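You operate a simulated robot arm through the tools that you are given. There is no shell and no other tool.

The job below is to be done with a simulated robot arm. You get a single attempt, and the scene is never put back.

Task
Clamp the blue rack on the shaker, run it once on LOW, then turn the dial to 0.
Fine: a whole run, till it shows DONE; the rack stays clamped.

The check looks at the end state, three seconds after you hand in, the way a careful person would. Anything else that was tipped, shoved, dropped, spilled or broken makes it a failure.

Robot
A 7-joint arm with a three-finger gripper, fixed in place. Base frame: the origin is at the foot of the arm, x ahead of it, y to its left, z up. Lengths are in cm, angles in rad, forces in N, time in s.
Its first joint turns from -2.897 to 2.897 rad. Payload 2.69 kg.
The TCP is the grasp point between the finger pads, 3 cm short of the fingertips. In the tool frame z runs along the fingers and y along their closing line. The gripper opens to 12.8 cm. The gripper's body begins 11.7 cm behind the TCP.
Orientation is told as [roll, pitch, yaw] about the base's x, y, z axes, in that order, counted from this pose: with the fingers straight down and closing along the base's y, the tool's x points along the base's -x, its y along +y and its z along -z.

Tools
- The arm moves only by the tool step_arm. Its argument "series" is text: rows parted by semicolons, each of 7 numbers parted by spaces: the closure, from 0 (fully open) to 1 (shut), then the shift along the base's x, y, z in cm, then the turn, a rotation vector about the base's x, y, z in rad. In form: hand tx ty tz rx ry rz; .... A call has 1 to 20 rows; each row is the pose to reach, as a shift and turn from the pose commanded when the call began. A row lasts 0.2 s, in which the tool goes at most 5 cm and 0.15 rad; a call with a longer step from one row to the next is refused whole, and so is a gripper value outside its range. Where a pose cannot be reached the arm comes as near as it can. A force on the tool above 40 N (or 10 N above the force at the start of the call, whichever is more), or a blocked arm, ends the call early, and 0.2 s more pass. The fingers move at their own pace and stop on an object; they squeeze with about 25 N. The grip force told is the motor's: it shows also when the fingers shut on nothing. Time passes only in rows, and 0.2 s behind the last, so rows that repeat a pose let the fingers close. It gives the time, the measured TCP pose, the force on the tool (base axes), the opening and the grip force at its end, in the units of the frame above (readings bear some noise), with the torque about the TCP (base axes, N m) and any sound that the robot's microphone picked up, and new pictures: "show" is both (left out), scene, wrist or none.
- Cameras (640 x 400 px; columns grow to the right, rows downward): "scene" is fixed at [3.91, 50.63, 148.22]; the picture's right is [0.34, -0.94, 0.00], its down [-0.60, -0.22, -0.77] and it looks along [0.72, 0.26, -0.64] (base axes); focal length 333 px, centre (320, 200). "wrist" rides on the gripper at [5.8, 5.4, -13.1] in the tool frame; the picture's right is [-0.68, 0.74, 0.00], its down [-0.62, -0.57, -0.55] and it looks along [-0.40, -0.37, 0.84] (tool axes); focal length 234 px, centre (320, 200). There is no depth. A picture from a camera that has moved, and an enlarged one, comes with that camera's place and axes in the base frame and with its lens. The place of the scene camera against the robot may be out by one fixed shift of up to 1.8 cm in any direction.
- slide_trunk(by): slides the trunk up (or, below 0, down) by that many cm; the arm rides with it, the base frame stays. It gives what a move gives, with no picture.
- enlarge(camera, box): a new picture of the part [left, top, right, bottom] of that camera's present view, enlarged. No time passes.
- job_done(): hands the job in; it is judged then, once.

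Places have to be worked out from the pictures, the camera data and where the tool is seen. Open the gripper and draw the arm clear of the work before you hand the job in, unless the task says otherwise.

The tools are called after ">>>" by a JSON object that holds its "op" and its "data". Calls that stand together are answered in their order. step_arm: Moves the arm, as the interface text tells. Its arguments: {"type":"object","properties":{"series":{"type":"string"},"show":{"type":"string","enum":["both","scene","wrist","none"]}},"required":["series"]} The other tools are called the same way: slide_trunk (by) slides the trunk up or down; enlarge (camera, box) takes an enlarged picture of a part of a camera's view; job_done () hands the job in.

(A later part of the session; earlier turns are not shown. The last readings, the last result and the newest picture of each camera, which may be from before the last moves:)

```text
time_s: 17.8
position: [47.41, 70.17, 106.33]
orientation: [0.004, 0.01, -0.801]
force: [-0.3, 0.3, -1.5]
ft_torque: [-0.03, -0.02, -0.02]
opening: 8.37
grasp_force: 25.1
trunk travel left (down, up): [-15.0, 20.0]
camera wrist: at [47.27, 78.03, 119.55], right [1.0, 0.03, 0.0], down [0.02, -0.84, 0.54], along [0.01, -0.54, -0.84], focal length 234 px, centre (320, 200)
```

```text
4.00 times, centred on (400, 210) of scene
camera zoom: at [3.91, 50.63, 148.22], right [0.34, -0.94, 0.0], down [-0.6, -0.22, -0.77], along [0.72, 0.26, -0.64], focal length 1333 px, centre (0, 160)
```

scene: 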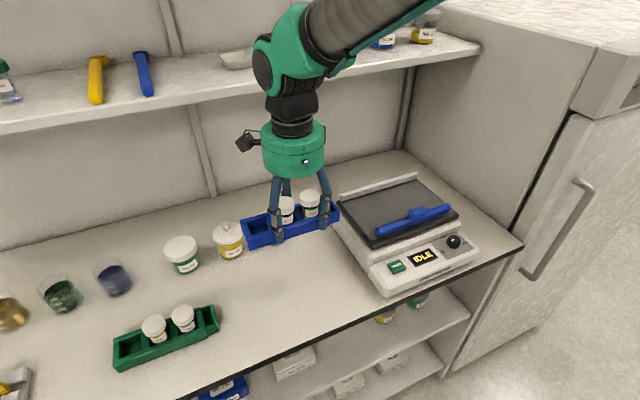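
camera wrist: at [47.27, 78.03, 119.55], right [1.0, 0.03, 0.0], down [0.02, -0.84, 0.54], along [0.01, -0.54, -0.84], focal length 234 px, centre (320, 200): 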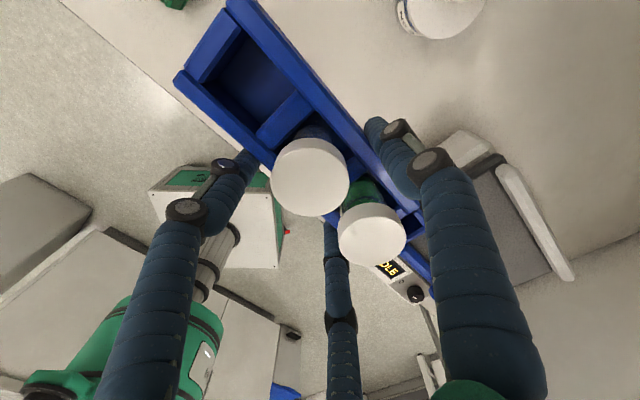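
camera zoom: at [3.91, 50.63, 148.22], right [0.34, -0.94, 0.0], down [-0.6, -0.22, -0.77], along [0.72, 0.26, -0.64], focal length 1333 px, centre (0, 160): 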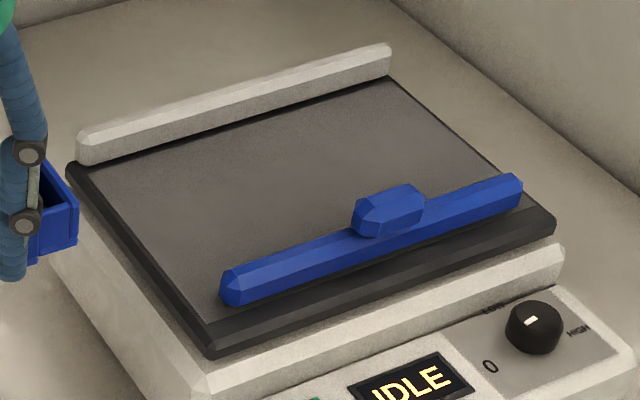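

The grip is steady. The fixed back bar's front face is at u≈95 and the blue bar's rear face at u≈82, with the plate at z≈95. I'll carry the rack over the plate to TCP ≈(70.6, 53.8), which leaves room for the digits on both sides.

>>> {"op": "step_arm", "data": {"series": "0.5 1.5 -1.0 0.3 0 0 0; 0.5 4.5 -3.2 0.3 0 0 -0.001; 0.5 7.5 -5.3 0.3 0 0 -0.002; 0.5 10.5 -7.4 0.3 0 0 -0.003; 0.5 13.5 -9.5 0.3 0 0 -0.004; 0.5 16.5 -11.6 0.3 0 0 -0.005; 0.5 19.5 -13.7 0.3 0 0 -0.005; 0.5 22 -15.5 0.3 0 0 -0.005; 0.5 23.2 -16.36 0.3 0 0 -0.005; 0.5 23.2 -16.36 0.3 0 0 -0.005", "show": "both"}}

>>> {"op": "enlarge", "data": {"camera": "scene", "box": [320, 100, 500, 260]}}

>>> {"op": "enlarge", "data": {"camera": "wrist", "box": [180, 0, 500, 300]}}

```text
time_s: 20.0
position: [70.68, 53.9, 106.57]
orientation: [0.004, 0.009, -0.805]
force: [-0.3, -0.4, -2.0]
ft_torque: [-0.03, 0.01, 0.01]
opening: 8.38
grasp_force: 25.1
trunk travel left (down, up): [-15.0, 20.0]
camera wrist: at [70.65, 61.67, 119.79], right [1.0, 0.02, 0.0], down [0.02, -0.84, 0.54], along [0.01, -0.54, -0.84], focal length 234 px, centre (320, 200)
```

scene: 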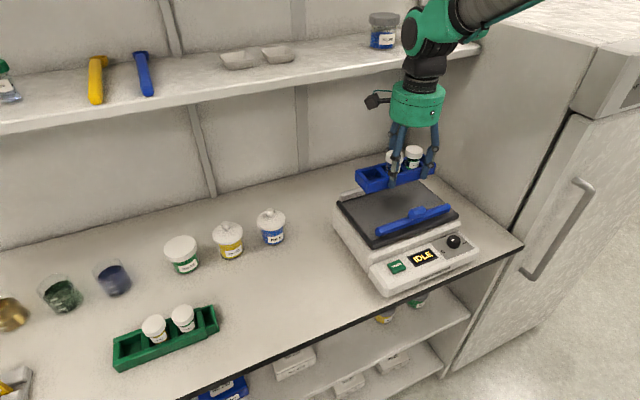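
wrist: 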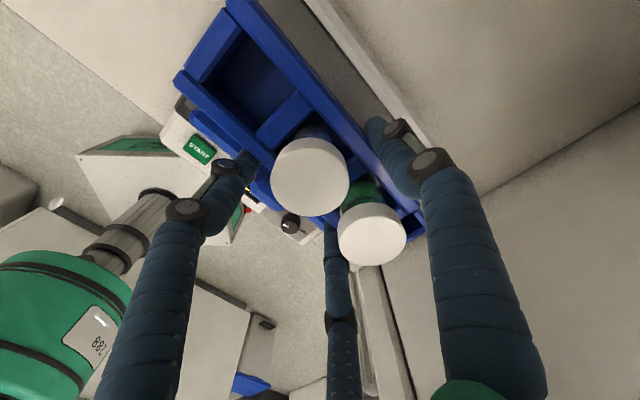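

```text
2.50 times, centred on (410, 180) of scene
camera zoom: at [3.91, 50.63, 148.22], right [0.34, -0.94, 0.0], down [-0.6, -0.22, -0.77], along [0.72, 0.26, -0.64], focal length 833 px, centre (95, 250)
```

zoom: 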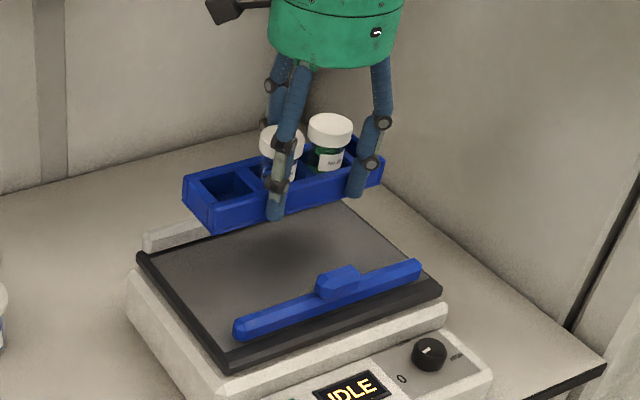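

```text
1.33 times, centred on (340, 150) of wrist
camera zoom: at [70.65, 61.67, 119.79], right [1.0, 0.02, 0.0], down [0.02, -0.84, 0.54], along [0.01, -0.54, -0.84], focal length 312 px, centre (293, 267)
```

zoom: 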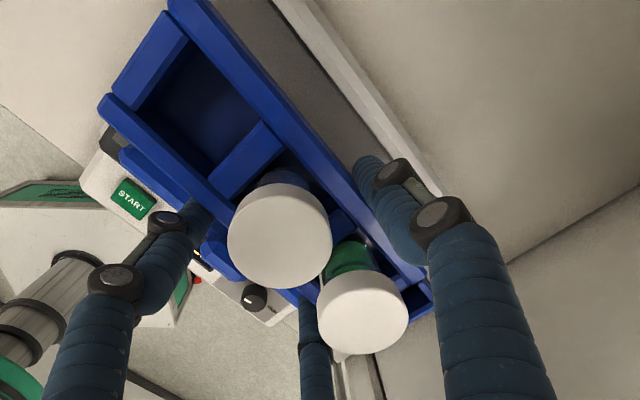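

The rack is level above the plate, with about 3.3 cm from its back wall to the fixed bar and ample room ahead. I'll lower it most of the way to z≈101.

>>> {"op": "step_arm", "data": {"series": "0.5 0 0 -1.5 0 0 0; 0.5 0 0 -3 0 0 0; 0.5 0 0 -4.5 0 0 0; 0.5 0 0 -5.5 0 0 0; 0.5 0 0 -5.5 0 0 0", "show": "both"}}

>>> {"op": "enlarge", "data": {"camera": "scene", "box": [320, 100, 500, 260]}}

>>> {"op": "enlarge", "data": {"camera": "wrist", "box": [180, 0, 500, 300]}}

```text
time_s: 21.2
position: [70.78, 53.86, 101.09]
orientation: [0.005, 0.009, -0.808]
force: [0.7, 0.0, -1.8]
ft_torque: [-0.01, 0.03, -0.04]
opening: 8.41
grasp_force: 25.2
trunk travel left (down, up): [-15.0, 20.0]
camera wrist: at [70.55, 61.67, 114.33], right [1.0, 0.02, 0.0], down [0.02, -0.84, 0.54], along [0.01, -0.54, -0.84], focal length 234 px, centre (320, 200)
```

scene: 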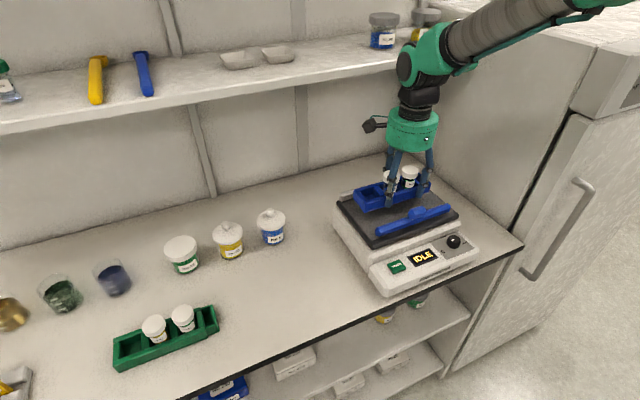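
wrist: 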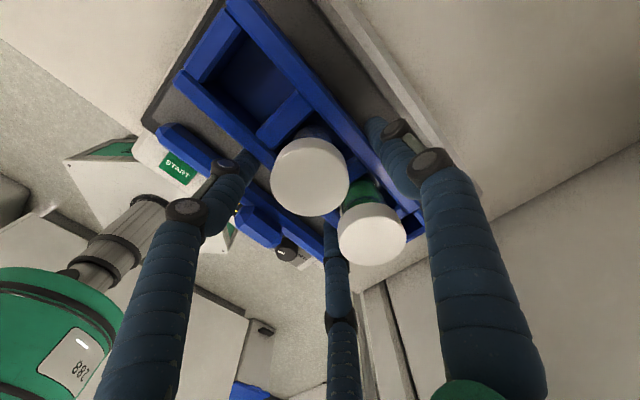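

```text
2.50 times, centred on (410, 180) of scene
camera zoom: at [3.91, 50.63, 148.22], right [0.34, -0.94, 0.0], down [-0.6, -0.22, -0.77], along [0.72, 0.26, -0.64], focal length 833 px, centre (95, 250)
```

zoom: 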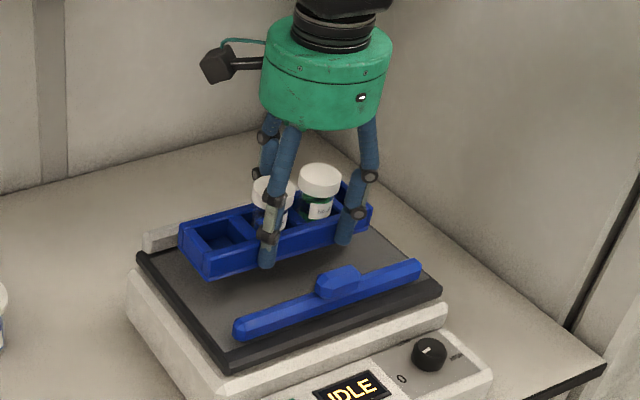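

```text
1.33 times, centred on (340, 150) of wrist
camera zoom: at [70.55, 61.67, 114.33], right [1.0, 0.02, 0.0], down [0.02, -0.84, 0.54], along [0.01, -0.54, -0.84], focal length 312 px, centre (293, 267)
```

zoom: 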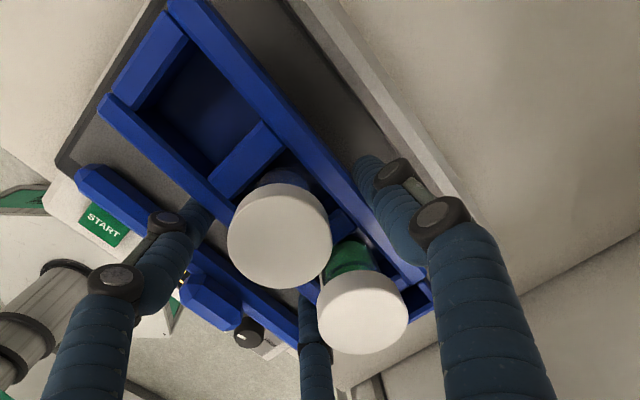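

Good alignment, with about 1.7 cm to go. I'll lower in small steps and watch the vertical force for touchdown.

>>> {"op": "step_arm", "data": {"series": "0.5 0 0 -0.5 0 0 0; 0.5 0 0 -0.9 0 0 0; 0.5 0 0 -1.2 0 0 0; 0.5 0 0 -1.4 0 0 0; 0.5 0 0 -1.4 0 0 0", "show": "none"}}

```text
time_s: 22.4
position: [70.68, 53.9, 99.61]
orientation: [0.004, 0.008, -0.807]
force: [-0.1, 0.1, -1.8]
ft_torque: [-0.04, -0.01, 0.02]
opening: 8.37
grasp_force: 24.6
trunk travel left (down, up): [-15.0, 20.0]
```

No contact yet: still -1.8 N at z=99.6. I'll keep easing down in 0.15 cm steps.

>>> {"op": "step_arm", "data": {"series": "0.5 0 0 -0.15 0 0 0; 0.5 0 0 -0.3 0 0 0; 0.5 0 0 -0.3 0 0 0", "show": "none"}}

>>> {"op": "step_arm", "data": {"series": "0.5 0 0 -0.15 0 0 0; 0.5 0 0 -0.3 0 0 0; 0.5 0 0 -0.3 0 0 0", "show": "both"}}

```text
time_s: 23.2
position: [70.77, 53.82, 99.42]
orientation: [0.004, 0.008, -0.807]
force: [0.6, 0.9, -2.1]
ft_torque: [-0.04, 0.02, 0.02]
opening: 8.38
grasp_force: 25.7
trunk travel left (down, up): [-15.0, 20.0]
```

```text
time_s: 24.0
position: [70.69, 53.81, 99.06]
orientation: [0.003, 0.009, -0.806]
force: [0.0, 0.0, -2.2]
ft_torque: [-0.05, 0.02, 0.03]
opening: 8.37
grasp_force: 24.7
trunk travel left (down, up): [-15.0, 20.0]
camera wrist: at [70.54, 61.68, 112.3], right [1.0, 0.02, 0.0], down [0.02, -0.84, 0.54], along [0.01, -0.54, -0.84], focal length 234 px, centre (320, 200)
```

scene: 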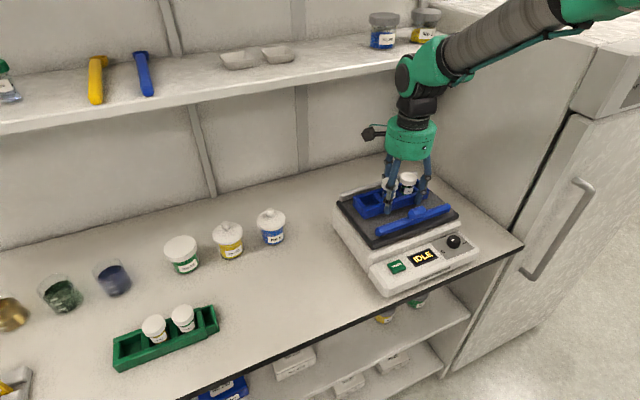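
wrist: 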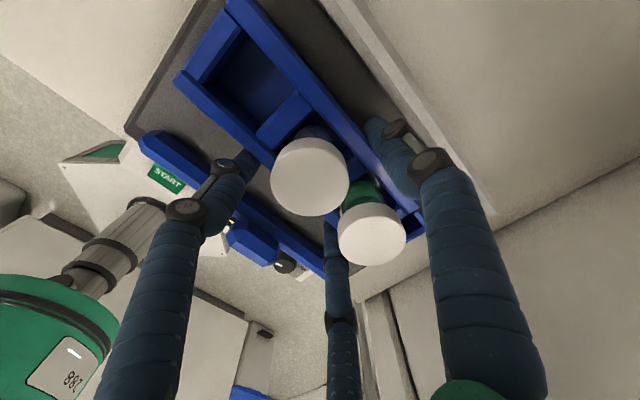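

Still hanging free at z=99.06. I'll check the gap in the scene view and keep easing down.

>>> {"op": "enlarge", "data": {"camera": "scene", "box": [340, 150, 470, 250]}}

>>> {"op": "step_arm", "data": {"series": "0.5 0 0 -0.15 0 0 0; 0.5 0 0 -0.3 0 0 0; 0.5 0 0 -0.3 0 0 0", "show": "none"}}

>>> {"op": "step_arm", "data": {"series": "0.5 0 0 -0.15 0 0 0; 0.5 0 0 -0.3 0 0 0; 0.5 0 0 -0.3 0 0 0", "show": "none"}}

```text
4.00 times, centred on (405, 200) of scene
camera zoom: at [3.91, 50.63, 148.22], right [0.34, -0.94, 0.0], down [-0.6, -0.22, -0.77], along [0.72, 0.26, -0.64], focal length 1333 px, centre (-20, 200)
```

zoom: 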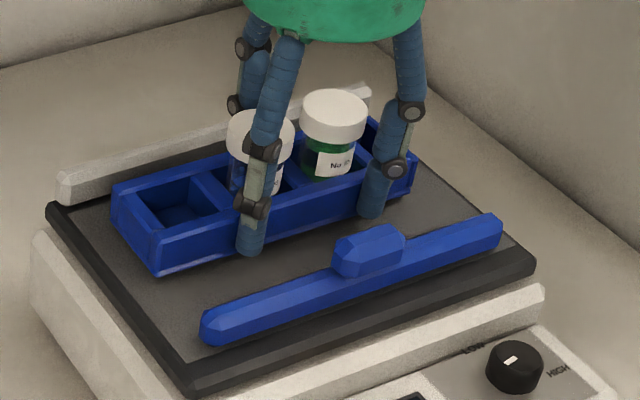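

```text
time_s: 24.8
position: [70.84, 53.8, 98.69]
orientation: [0.004, 0.009, -0.807]
force: [0.0, -0.3, -1.6]
ft_torque: [-0.02, 0.02, -0.01]
opening: 8.36
grasp_force: 24.8
trunk travel left (down, up): [-15.0, 20.0]
```

```text
time_s: 25.6
position: [70.67, 53.91, 98.58]
orientation: [0.004, 0.01, -0.806]
force: [0.5, -0.3, 2.8]
ft_torque: [0.23, 0.03, -0.08]
opening: 8.38
grasp_force: 25.1
trunk travel left (down, up): [-15.0, 20.0]
```

Touchdown at z≈98.5, force up to +2.8 N. I'll seat it a hair lower, open just enough to let go (about 9.6 cm), and look before lifting.

>>> {"op": "step_arm", "data": {"series": "0.5 0 0 -0.12 0 0 0; 0.5 0 0 -0.12 0 0 0; 0.33 0 0 -0.05 0 0 0; 0.29 0 0 0 0 0 0; 0.25 0 0 0 0 0 0; 0.25 0 0 0 0 0 0", "show": "both"}}

>>> {"op": "enlarge", "data": {"camera": "scene", "box": [340, 150, 470, 250]}}

>>> {"op": "enlarge", "data": {"camera": "wrist", "box": [180, 0, 500, 300]}}

```text
time_s: 27.0
position: [70.67, 53.84, 98.56]
orientation: [0.004, 0.01, -0.809]
force: [-0.3, 0.1, 0.1]
ft_torque: [-0.01, -0.01, 0.03]
opening: 9.59
grasp_force: 0.1
trunk travel left (down, up): [-15.0, 20.0]
camera wrist: at [70.52, 61.66, 111.67], right [1.0, 0.02, 0.0], down [0.02, -0.84, 0.54], along [0.01, -0.54, -0.84], focal length 234 px, centre (320, 200)
```

scene: 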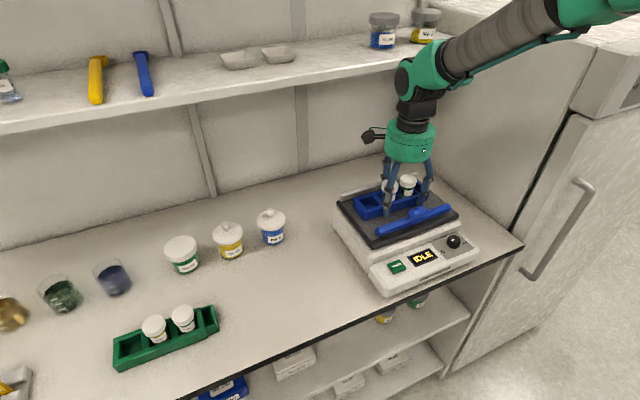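
wrist: 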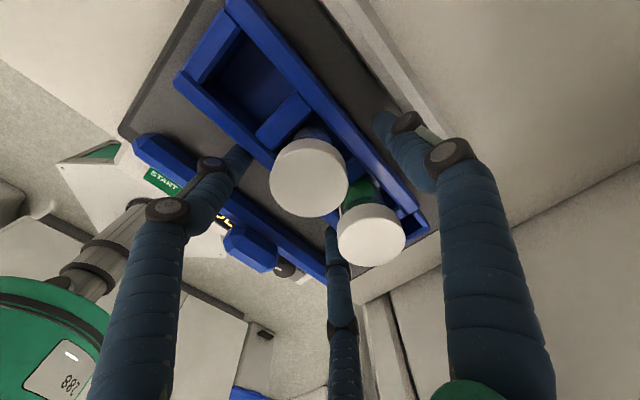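

```text
4.00 times, centred on (405, 200) of scene
camera zoom: at [3.91, 50.63, 148.22], right [0.34, -0.94, 0.0], down [-0.6, -0.22, -0.77], along [0.72, 0.26, -0.64], focal length 1333 px, centre (-20, 200)
```

zoom: 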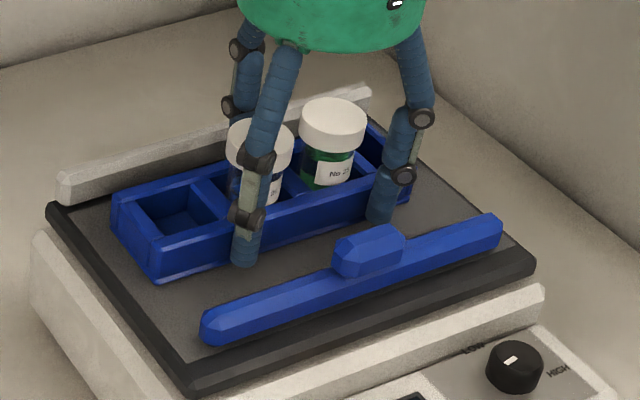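

```text
1.33 times, centred on (340, 150) of wrist
camera zoom: at [70.52, 61.66, 111.67], right [1.0, 0.02, 0.0], down [0.02, -0.84, 0.54], along [0.01, -0.54, -0.84], focal length 312 px, centre (293, 267)
```

zoom: 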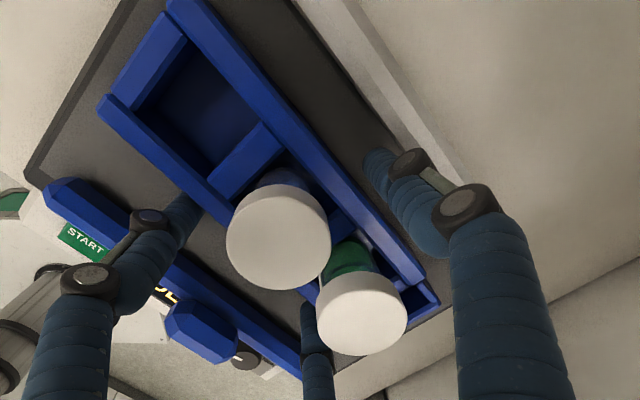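

Released: the rack stands free on the plate, force is about 0, and the digits are clear of the walls and bar. I'll lift straight up 9 cm.

>>> {"op": "step_arm", "data": {"series": "0.25 0 0 1 0 0 0; 0.25 0 0 3 0 0 0; 0.25 0 0 6 0 0 0; 0.25 0 0 9 0 0 0; 0.25 0 0 9 0 0 0", "show": "both"}}

>>> {"op": "enlarge", "data": {"camera": "scene", "box": [340, 150, 500, 290]}}

>>> {"op": "enlarge", "data": {"camera": "wrist", "box": [150, 0, 450, 300]}}

```text
time_s: 28.2
position: [70.79, 53.98, 107.53]
orientation: [0.004, 0.009, -0.807]
force: [-0.3, -1.1, 1.1]
ft_torque: [0.02, -0.02, 0.02]
opening: 9.63
grasp_force: 0.1
trunk travel left (down, up): [-15.0, 20.0]
camera wrist: at [70.67, 61.78, 120.77], right [1.0, 0.02, 0.0], down [0.02, -0.84, 0.54], along [0.01, -0.54, -0.84], focal length 234 px, centre (320, 200)
```

scene: 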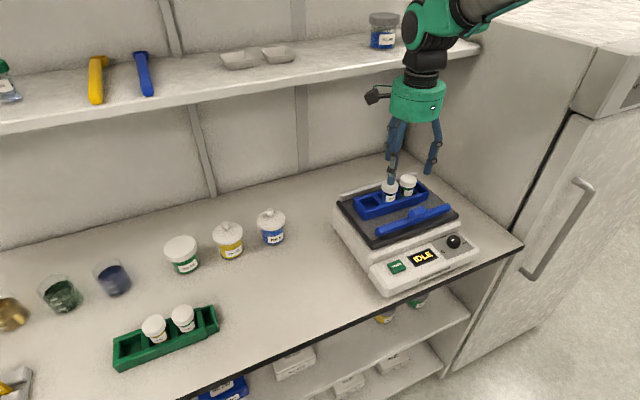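
wrist: 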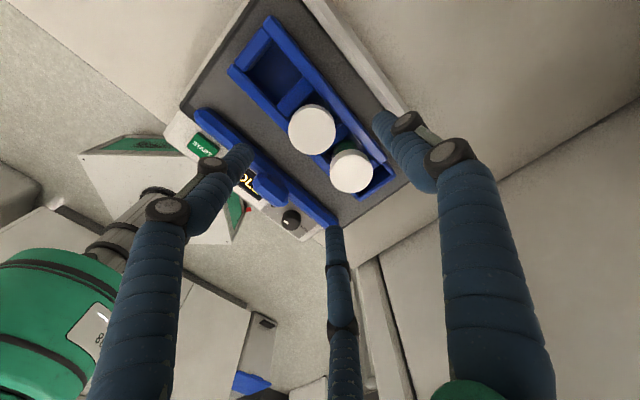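

```text
2.86 times, centred on (420, 220) of scene
camera zoom: at [3.91, 50.63, 148.22], right [0.34, -0.94, 0.0], down [-0.6, -0.22, -0.77], along [0.72, 0.26, -0.64], focal length 952 px, centre (34, 143)
```

zoom: 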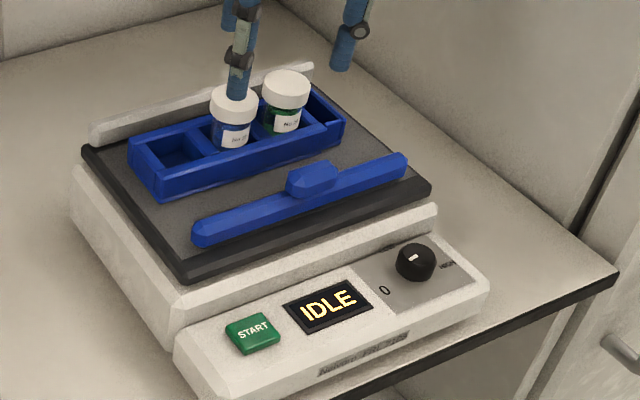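

```text
1.33 times, centred on (300, 150) of wrist
camera zoom: at [70.67, 61.78, 120.77], right [1.0, 0.02, 0.0], down [0.02, -0.84, 0.54], along [0.01, -0.54, -0.84], focal length 312 px, centre (347, 267)
```

zoom: 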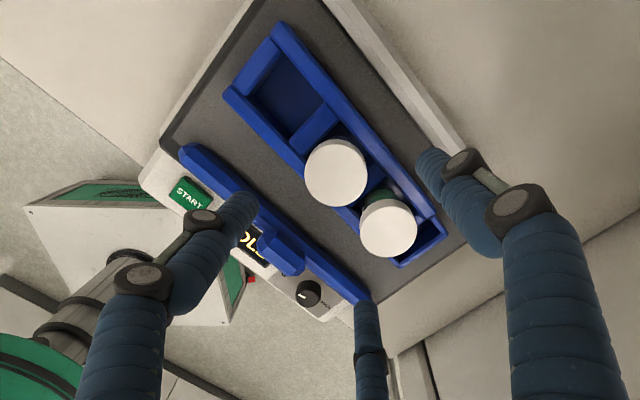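

The rack stands on the plate between the two bars. Next I'll close the hand into a fist, which puts the tips about 4.1 cm below the TCP, and move it in front of the blue bar's handle (about u=80.8, v=11.7, top z≈98.2), staying high.

>>> {"op": "step_arm", "data": {"series": "0.25 -2.5 -2.4 0.5 0 0 0; 0.4 -5 -4.8 0.5 -0.002 -0.005 0; 0.7 -7.5 -7.2 0.5 -0.004 -0.009 0; 1 -8.64 -8.38 0.5 -0.004 -0.009 0; 1 -8.64 -8.38 0.5 -0.004 -0.009 0; 1 -8.64 -8.38 0.5 -0.004 -0.009 0", "show": "both"}}

>>> {"op": "enlarge", "data": {"camera": "scene", "box": [340, 130, 500, 290]}}

>>> {"op": "enlarge", "data": {"camera": "wrist", "box": [200, 0, 500, 300]}}

```text
time_s: 29.6
position: [61.99, 45.49, 108.18]
orientation: [0.007, -0.004, -0.806]
force: [-1.1, -0.2, 0.0]
ft_torque: [-0.04, 0.06, 0.01]
opening: 0.2
grasp_force: 25.0
trunk travel left (down, up): [-15.0, 20.0]
camera wrist: at [61.77, 53.4, 121.26], right [1.0, 0.02, 0.01], down [0.02, -0.84, 0.55], along [0.02, -0.55, -0.84], focal length 234 px, centre (320, 200)
```

scene: 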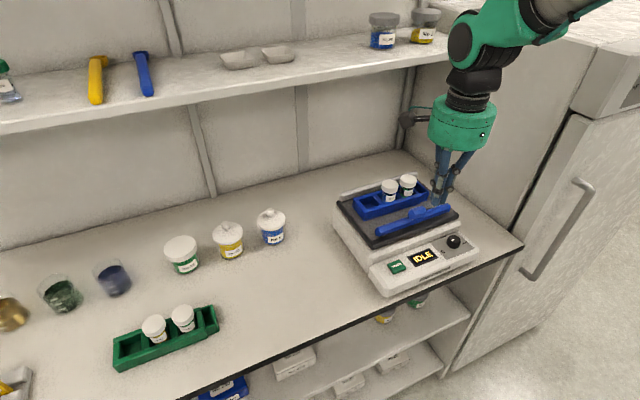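
wrist: 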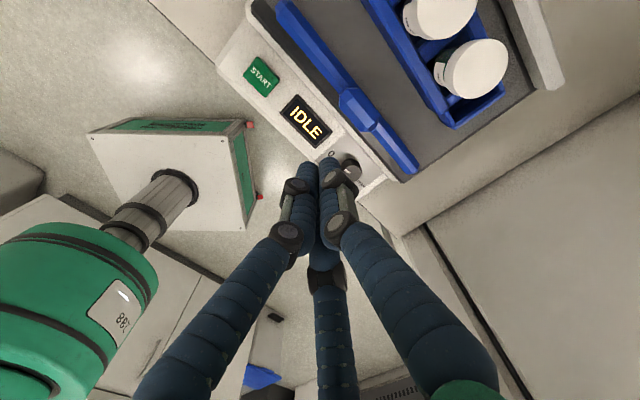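

```text
2.50 times, centred on (420, 210) of scene
camera zoom: at [3.91, 50.63, 148.22], right [0.34, -0.94, 0.0], down [-0.6, -0.22, -0.77], along [0.72, 0.26, -0.64], focal length 833 px, centre (70, 175)
```

zoom: 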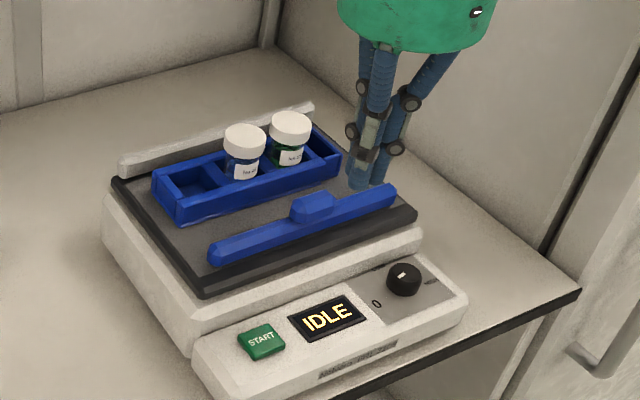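

```text
1.33 times, centred on (350, 150) of wrist
camera zoom: at [61.77, 53.4, 121.26], right [1.0, 0.02, 0.01], down [0.02, -0.84, 0.55], along [0.02, -0.55, -0.84], focal length 312 px, centre (280, 267)
```

zoom: 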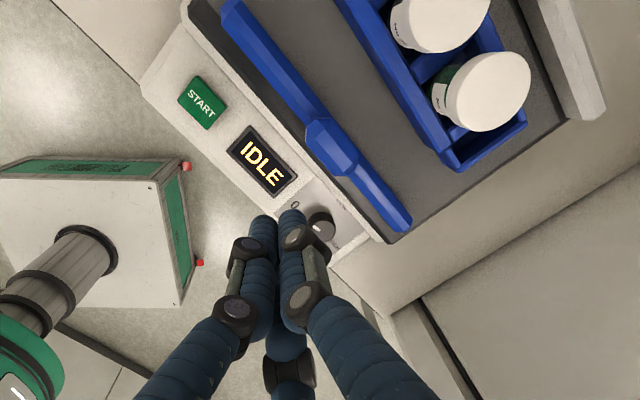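

The fist is in front of the handle: TCP at u=76, v=11.7, handle at u=80.85, v=12.0. I'll shift slightly right and lower so the tips are at about z=95.2, level with the bar.

>>> {"op": "step_arm", "data": {"series": "1 0.1 -0.1 -3 -0.003 0.002 0; 1 0.23 -0.23 -6 -0.007 0.004 0; 1 0.23 -0.23 -8 -0.007 0.004 0; 1 0.23 -0.23 -8.9 -0.007 0.004 0; 1 0.23 -0.23 -8.9 -0.007 0.004 0", "show": "both"}}

>>> {"op": "enlarge", "data": {"camera": "scene", "box": [340, 150, 480, 290]}}

>>> {"op": "enlarge", "data": {"camera": "wrist", "box": [200, 0, 500, 250]}}

```text
time_s: 30.8
position: [62.22, 45.34, 99.02]
orientation: [0.001, -0.003, -0.806]
force: [-0.2, -0.3, 0.0]
ft_torque: [0.01, 0.01, 0.04]
opening: 0.2
grasp_force: 24.7
trunk travel left (down, up): [-15.0, 20.0]
camera wrist: at [61.93, 53.24, 112.19], right [1.0, 0.02, 0.0], down [0.02, -0.83, 0.55], along [0.01, -0.55, -0.83], focal length 234 px, centre (320, 200)
```

scene: 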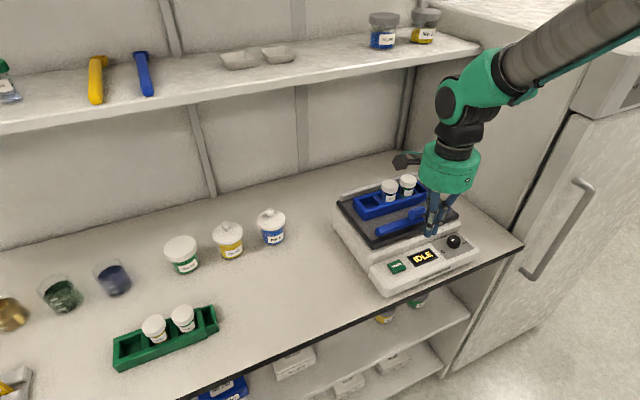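
wrist: 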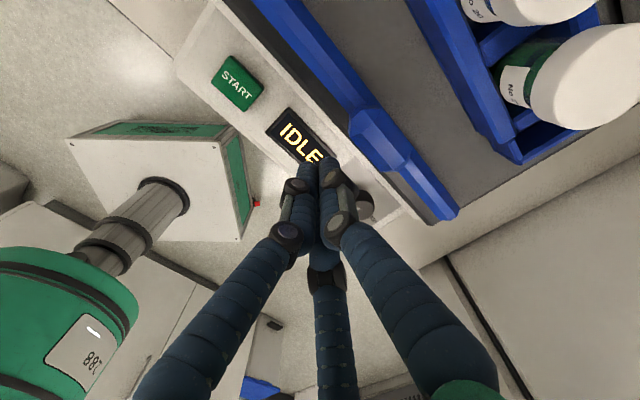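

```text
2.86 times, centred on (410, 220) of scene
camera zoom: at [3.91, 50.63, 148.22], right [0.34, -0.94, 0.0], down [-0.6, -0.22, -0.77], along [0.72, 0.26, -0.64], focal length 952 px, centre (63, 143)
```

zoom: 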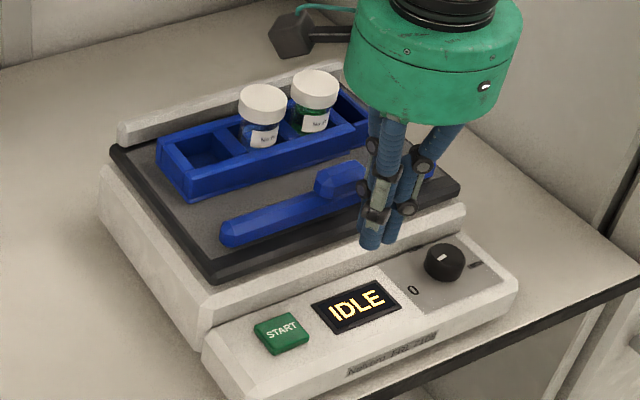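

```text
1.60 times, centred on (350, 125) of wrist
camera zoom: at [61.93, 53.24, 112.19], right [1.0, 0.02, 0.0], down [0.02, -0.83, 0.55], along [0.01, -0.55, -0.83], focal length 375 px, centre (272, 320)
```

zoom: 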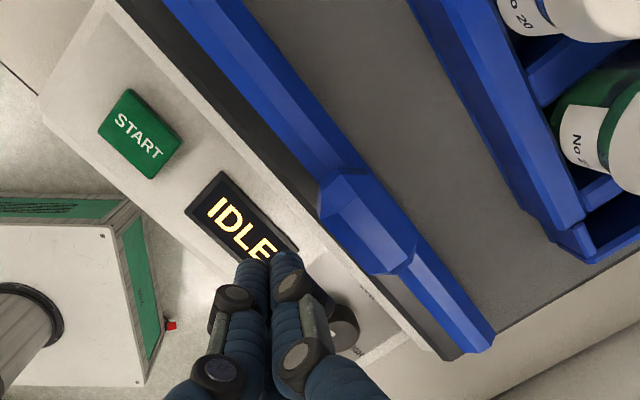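

The tips clear the front panel and the handle is straight ahead. I'll push toward the back (+x+y) in small rows, first 4 cm, and see whether the bar slides.

>>> {"op": "step_arm", "data": {"series": "1 0.5 0.5 0 0 0 0; 1 0.9 0.9 0 0 0 0; 1 1.3 1.3 0 0 0 0; 1 1.7 1.7 0 0 0 0; 1 2.1 2.1 0 0 0 0; 1 2.5 2.5 0 0 0 0; 1 2.9 2.9 0 0 0 0; 1 2.9 2.9 0 0 0 0", "show": "both"}}

>>> {"op": "enlarge", "data": {"camera": "scene", "box": [340, 150, 480, 290]}}

>>> {"op": "enlarge", "data": {"camera": "wrist", "box": [200, 0, 500, 250]}}

```text
time_s: 32.6
position: [65.17, 48.17, 99.1]
orientation: [0.001, -0.005, -0.807]
force: [-2.0, -0.2, 0.1]
ft_torque: [-0.01, 0.0, -0.03]
opening: 0.25
grasp_force: 25.3
trunk travel left (down, up): [-15.0, 20.0]
camera wrist: at [64.92, 56.06, 112.27], right [1.0, 0.02, 0.0], down [0.02, -0.83, 0.55], along [0.01, -0.55, -0.83], focal length 234 px, centre (320, 200)
```

scene: 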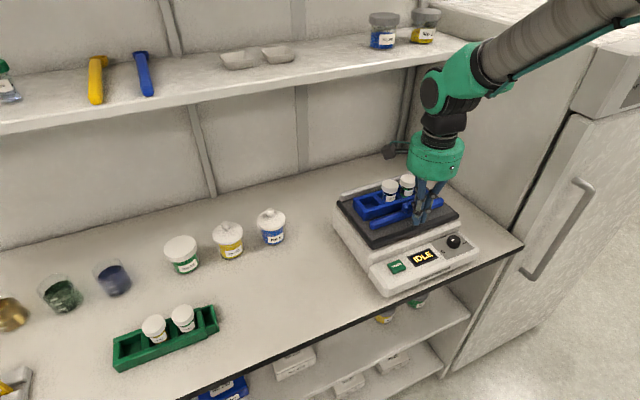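
wrist: 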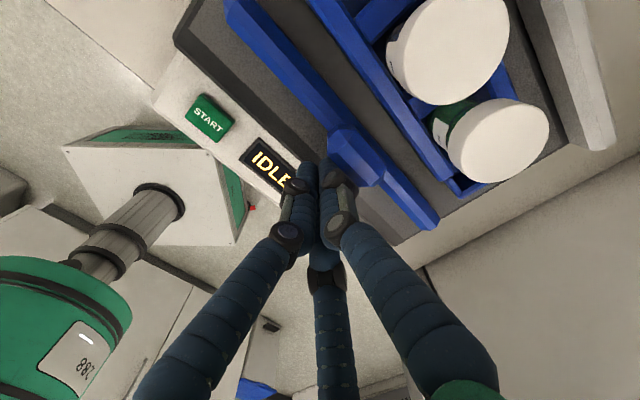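

```text
2.86 times, centred on (410, 220) of scene
camera zoom: at [3.91, 50.63, 148.22], right [0.34, -0.94, 0.0], down [-0.6, -0.22, -0.77], along [0.72, 0.26, -0.64], focal length 952 px, centre (63, 143)
```

zoom: 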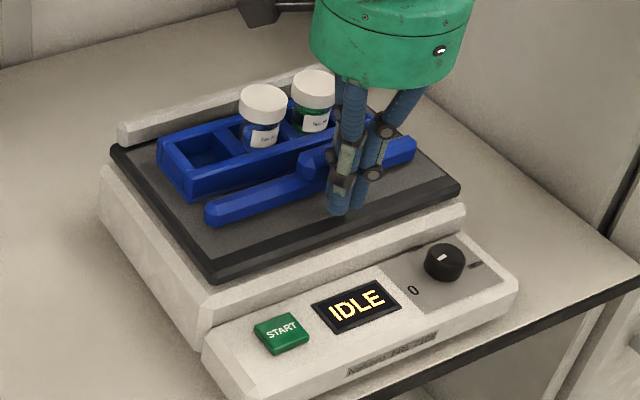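

```text
1.60 times, centred on (350, 125) of wrist
camera zoom: at [64.92, 56.06, 112.27], right [1.0, 0.02, 0.0], down [0.02, -0.83, 0.55], along [0.01, -0.55, -0.83], focal length 375 px, centre (272, 320)
```

zoom: 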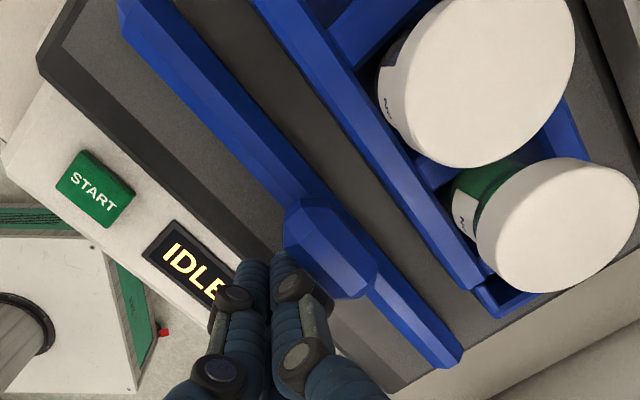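

The bar slides easily (about 2 N) and stays straight. I'll keep pushing gently until the rack meets the fixed bar.

>>> {"op": "step_arm", "data": {"series": "1 0.35 0.35 0 0 0 0; 1 0.7 0.7 0 0 0 0; 1 1.05 1.05 0 0 0 0; 1 1.4 1.4 0 0 0 0; 1 1.7 1.7 0 0 0 0; 1 2.0 2.0 0 0 0 0; 1 2.3 2.3 0 0 0 0; 1 2.6 2.6 0 0 0 0; 1 2.9 2.9 0 0 0 0; 1 2.9 2.9 0 0 0 0", "show": "both"}}

>>> {"op": "enlarge", "data": {"camera": "scene", "box": [340, 150, 480, 290]}}

>>> {"op": "enlarge", "data": {"camera": "wrist", "box": [200, 0, 500, 250]}}

```text
time_s: 34.8
position: [68.09, 51.11, 98.94]
orientation: [0.0, -0.004, -0.806]
force: [-1.4, -0.3, 0.9]
ft_torque: [0.01, 0.0, 0.02]
opening: 0.22
grasp_force: 25.0
trunk travel left (down, up): [-15.0, 20.0]
camera wrist: at [67.86, 59.04, 112.18], right [1.0, 0.02, 0.0], down [0.02, -0.83, 0.55], along [0.01, -0.55, -0.83], focal length 234 px, centre (320, 200)
```

scene: 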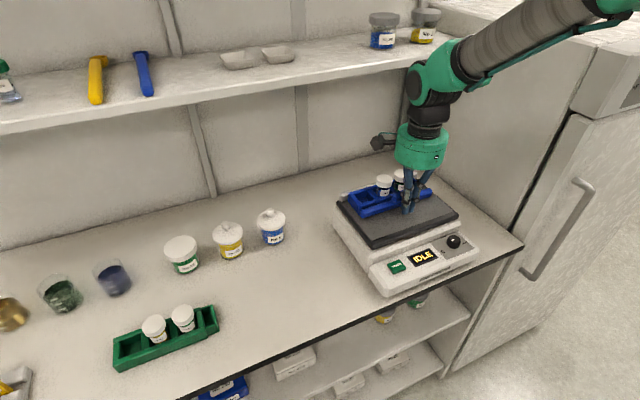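
wrist: 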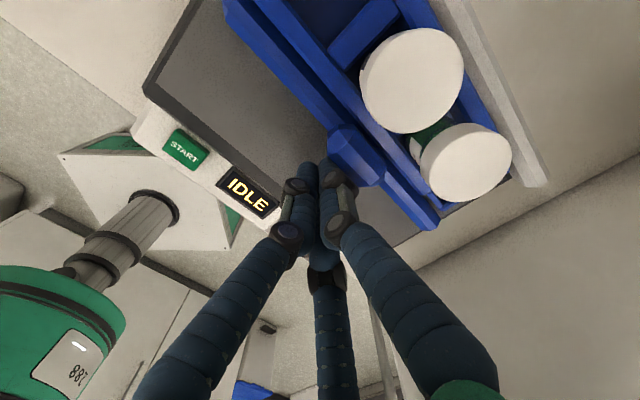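

```text
2.86 times, centred on (410, 220) of scene
camera zoom: at [3.91, 50.63, 148.22], right [0.34, -0.94, 0.0], down [-0.6, -0.22, -0.77], along [0.72, 0.26, -0.64], focal length 952 px, centre (63, 143)
```

zoom: 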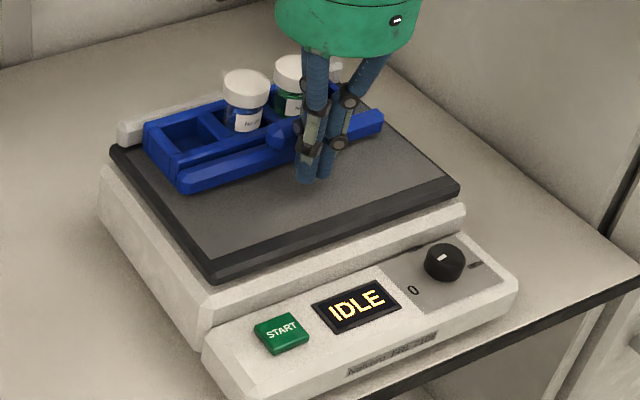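

```text
1.60 times, centred on (350, 125) of wrist
camera zoom: at [67.86, 59.04, 112.18], right [1.0, 0.02, 0.0], down [0.02, -0.83, 0.55], along [0.01, -0.55, -0.83], focal length 375 px, centre (272, 320)
```

zoom: 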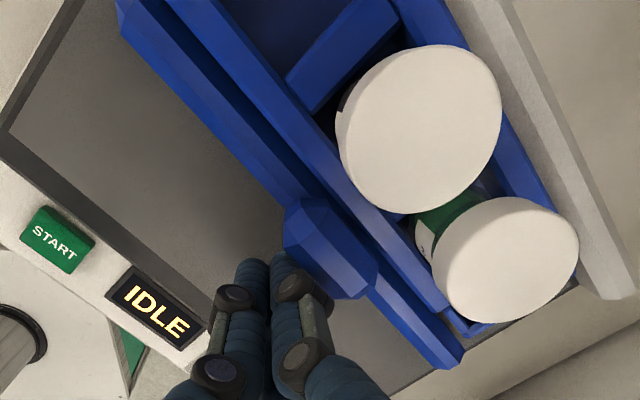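

The bar is now pushing the rack and the gap to the fixed bar is nearly closed. I'll continue in smaller steps until resistance rises.

>>> {"op": "step_arm", "data": {"series": "1 0.2 0.2 0 0 0 0; 1 0.4 0.4 0 0 0 0; 1 0.6 0.6 0 0 0 0; 1 0.8 0.8 0 0 0 0; 1 0.8 0.8 0 0 0 0", "show": "both"}}

>>> {"op": "enlarge", "data": {"camera": "wrist", "box": [200, 0, 560, 250]}}

>>> {"op": "enlarge", "data": {"camera": "scene", "box": [330, 150, 460, 250]}}

```text
time_s: 35.7
position: [68.31, 51.23, 99.0]
orientation: [-0.009, -0.005, -0.808]
force: [-15.4, -15.7, 15.3]
ft_torque: [0.35, -0.33, 0.01]
opening: 0.23
grasp_force: 25.0
trunk travel left (down, up): [-15.0, 20.0]
stopped in row 4: the force on the tool passed its limit at 44 N (the readings are from after the stop); the commanded pose is now the measured one
camera wrist: at [68.15, 59.27, 112.1], right [1.0, 0.02, -0.01], down [0.02, -0.83, 0.56], along [0.01, -0.56, -0.83], focal length 234 px, centre (320, 200)
```

scene: 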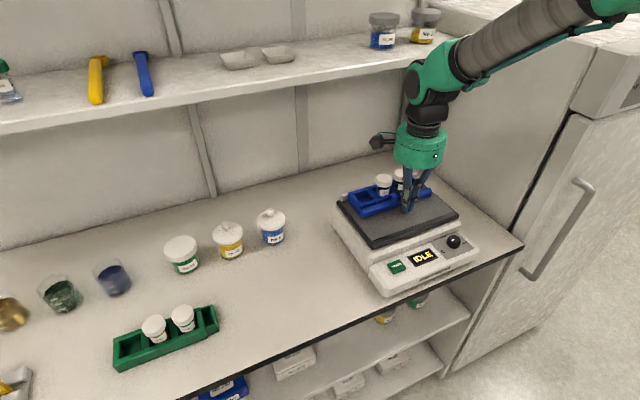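
wrist: 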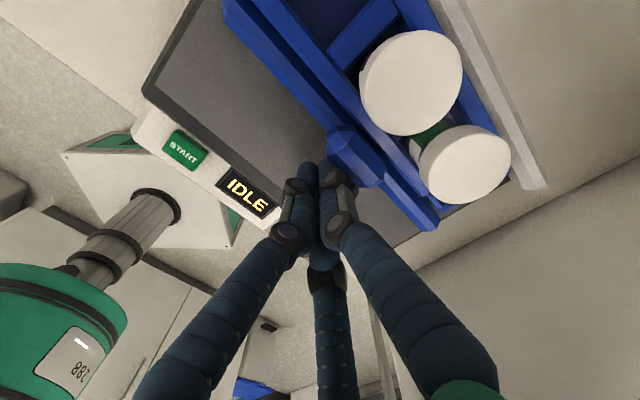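

```text
1.60 times, centred on (380, 125) of wrist
camera zoom: at [68.15, 59.27, 112.1], right [1.0, 0.02, -0.01], down [0.02, -0.83, 0.56], along [0.01, -0.56, -0.83], focal length 375 px, centre (224, 320)
```

zoom: 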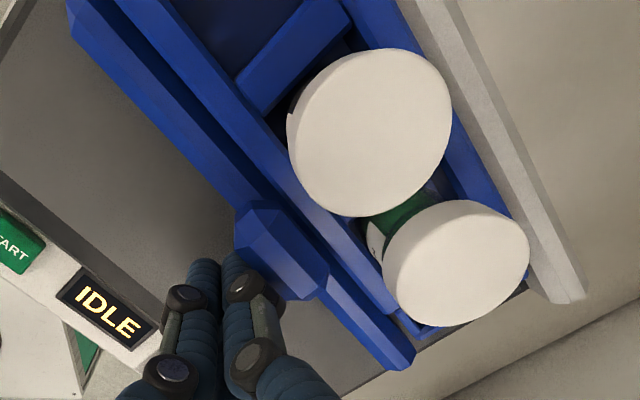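

```text
4.00 times, centred on (395, 200) of scene
camera zoom: at [3.91, 50.63, 148.22], right [0.34, -0.94, 0.0], down [-0.6, -0.22, -0.77], along [0.72, 0.26, -0.64], focal length 1333 px, centre (20, 200)
```

zoom: 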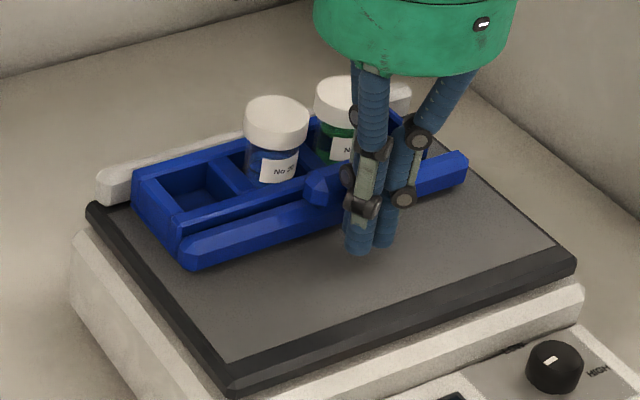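

Resistance jumped to about 44 N, so the rack is pressed against the fixed bar. I'll back the fist off 2 cm and check that the bar stays put.

>>> {"op": "step_arm", "data": {"series": "1 -0.3 -0.3 0 0.004 0 0; 1 -0.8 -0.8 0 0.009 0.003 0; 1 -1.5 -1.5 0 0.009 0.003 0; 1 -2.5 -2.5 0 0.009 0.003 0; 1 -4 -4 0 0.009 0.003 0; 1 -4 -4 0 0.009 0.003 0", "show": "both"}}

>>> {"op": "enlarge", "data": {"camera": "scene", "box": [330, 150, 460, 250]}}

>>> {"op": "enlarge", "data": {"camera": "wrist", "box": [200, 0, 560, 250]}}

```text
time_s: 37.1
position: [64.48, 47.36, 98.94]
orientation: [-0.005, 0.005, -0.806]
force: [0.2, -0.7, 0.5]
ft_torque: [0.03, -0.03, 0.0]
opening: 0.24
grasp_force: 25.1
trunk travel left (down, up): [-15.0, 20.0]
camera wrist: at [64.45, 55.29, 112.09], right [1.0, 0.02, -0.01], down [0.02, -0.84, 0.55], along [0.01, -0.55, -0.84], focal length 234 px, centre (320, 200)
```

scene: 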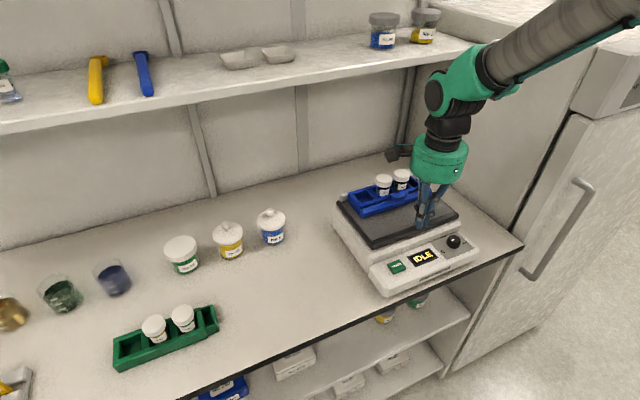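
wrist: 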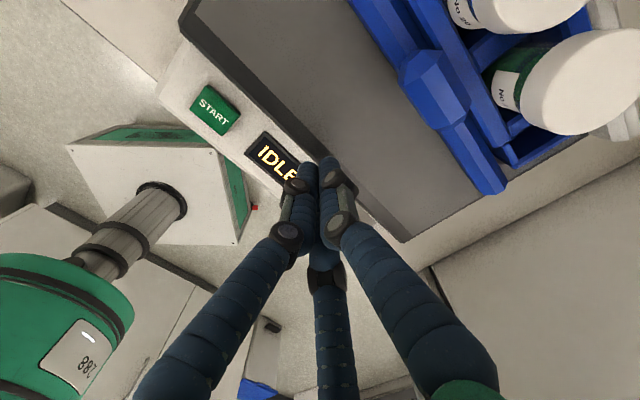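

```text
4.00 times, centred on (395, 200) of scene
camera zoom: at [3.91, 50.63, 148.22], right [0.34, -0.94, 0.0], down [-0.6, -0.22, -0.77], along [0.72, 0.26, -0.64], focal length 1333 px, centre (20, 200)
```

zoom: 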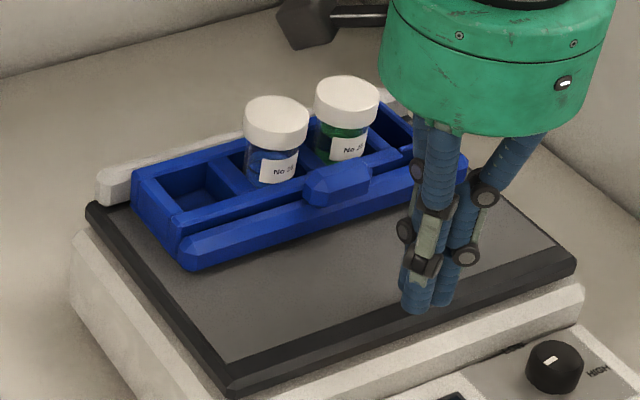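

```text
1.60 times, centred on (380, 125) of wrist
camera zoom: at [64.45, 55.29, 112.09], right [1.0, 0.02, -0.01], down [0.02, -0.84, 0.55], along [0.01, -0.55, -0.84], focal length 375 px, centre (224, 320)
```

zoom: 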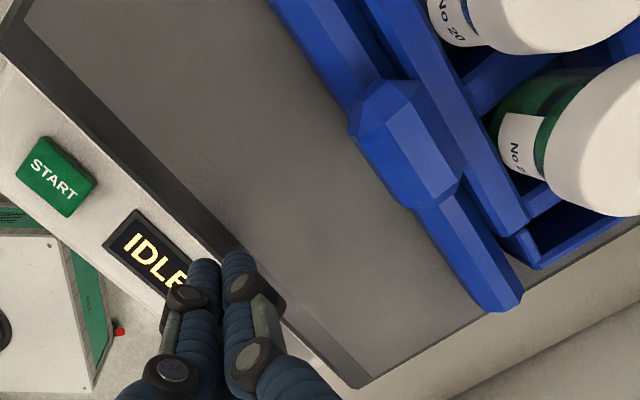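

The bar holds by itself with the rack snug between both bars. Now the dial, at about (66.45, 38.9) with its top at z≈91: I'll rise, yaw to about +0.77 so the digits avoid the shaker body behind the knob, and hover for a close look.

>>> {"op": "step_arm", "data": {"series": "1 -0.5 -0.5 3.5 0 0 0; 1 -0.5 -0.5 6 0 0 0; 0.9 0 -1.5 6 0 0 0.14; 0.8 0.2 -2.5 6 0 0 0.28; 0.7 0.4 -3.5 6 0 0 0.42; 0.65 0.6 -4.5 6 0 0 0.56; 0.6 0.8 -5.5 6 0 0 0.7; 0.6 1.0 -6.2 6 0 0 0.84; 0.6 1.2 -7 6 0 0 0.98; 0.6 1.4 -7.6 6 0 0 1.12; 0.6 1.6 -8 6 0 0 1.26; 0.6 1.8 -8.3 6 0 0 1.4; 0.6 1.9 -8.46 6 0 0 1.54; 0.6 1.97 -8.46 6 0 0 1.574; 0.6 1.97 -8.46 6 0 0 1.574", "show": "both"}}

>>> {"op": "enlarge", "data": {"camera": "wrist", "box": [220, 60, 420, 260]}}

>>> {"op": "enlarge", "data": {"camera": "scene", "box": [370, 170, 500, 300]}}

```text
time_s: 40.3
position: [66.61, 38.98, 104.99]
orientation: [-0.006, 0.006, 0.77]
force: [-0.3, -0.4, -0.1]
ft_torque: [-0.02, 0.0, 0.01]
opening: 5.11
grasp_force: 0.1
trunk travel left (down, up): [-15.0, 20.0]
camera wrist: at [58.6, 38.86, 118.01], right [-0.03, 1.0, -0.01], down [0.84, 0.03, 0.55], along [0.55, 0.01, -0.84], focal length 234 px, centre (320, 200)
```

scene: 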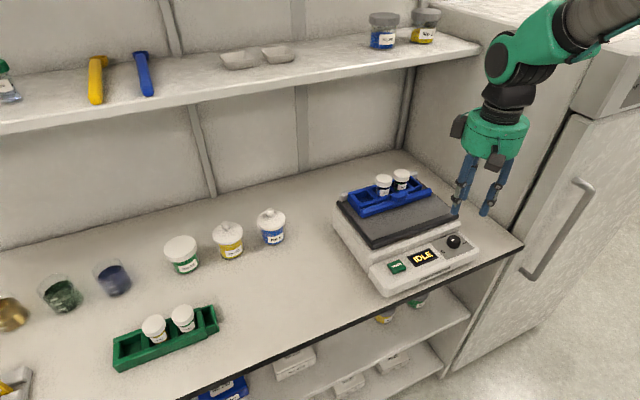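
wrist: 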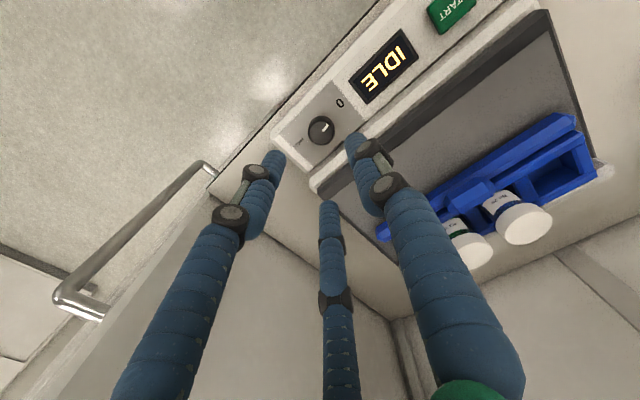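

```text
2.00 times, centred on (320, 160) of wrist
camera zoom: at [58.6, 38.86, 118.01], right [-0.03, 1.0, -0.01], down [0.84, 0.03, 0.55], along [0.55, 0.01, -0.84], focal length 468 px, centre (320, 280)
```

zoom: 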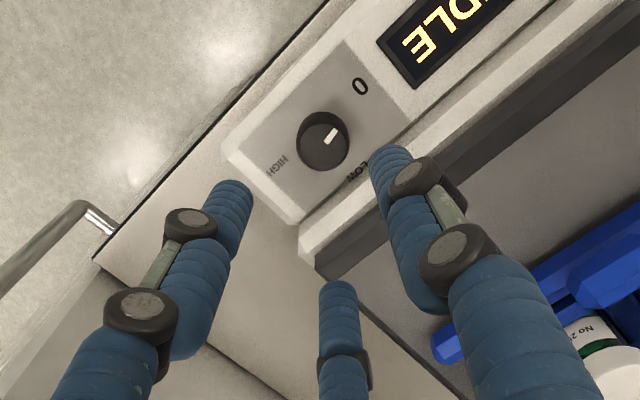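

```text
3.08 times, centred on (435, 235) of scene
camera zoom: at [3.91, 50.63, 148.22], right [0.34, -0.94, 0.0], down [-0.6, -0.22, -0.77], along [0.72, 0.26, -0.64], focal length 1025 px, centre (-34, 92)
```

zoom: 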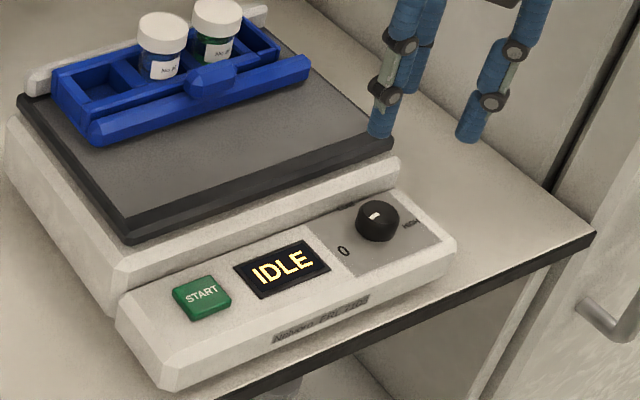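

Clear view of the dial: pointer at 0 (left), LOW toward the shaker body, HIGH on the right. I'll enlarge to judge the knob size and how close the body wall is behind it.

>>> {"op": "enlarge", "data": {"camera": "wrist", "box": [270, 70, 390, 180]}}

>>> {"op": "enlarge", "data": {"camera": "scene", "box": [420, 210, 490, 270]}}

```text
3.64 times, centred on (330, 125) of wrist
camera zoom: at [58.6, 38.86, 118.01], right [-0.03, 1.0, -0.01], down [0.84, 0.03, 0.55], along [0.55, 0.01, -0.84], focal length 852 px, centre (284, 473)
```

zoom: 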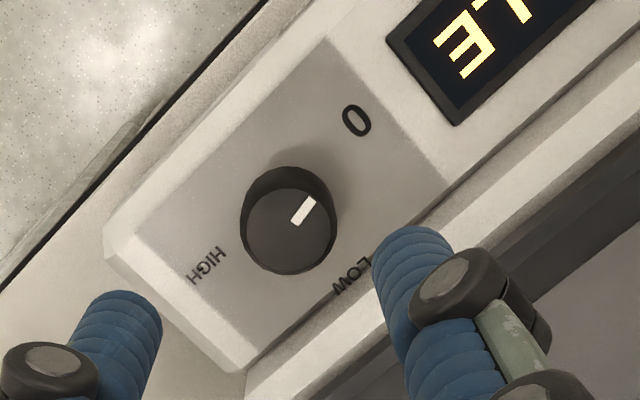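

```text
6.67 times, centred on (455, 240) of scene
camera zoom: at [3.91, 50.63, 148.22], right [0.34, -0.94, 0.0], down [-0.6, -0.22, -0.77], along [0.72, 0.26, -0.64], focal length 2222 px, centre (-580, -67)
```

zoom: 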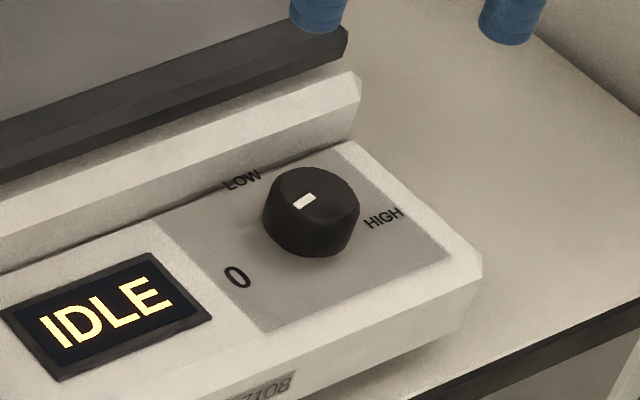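

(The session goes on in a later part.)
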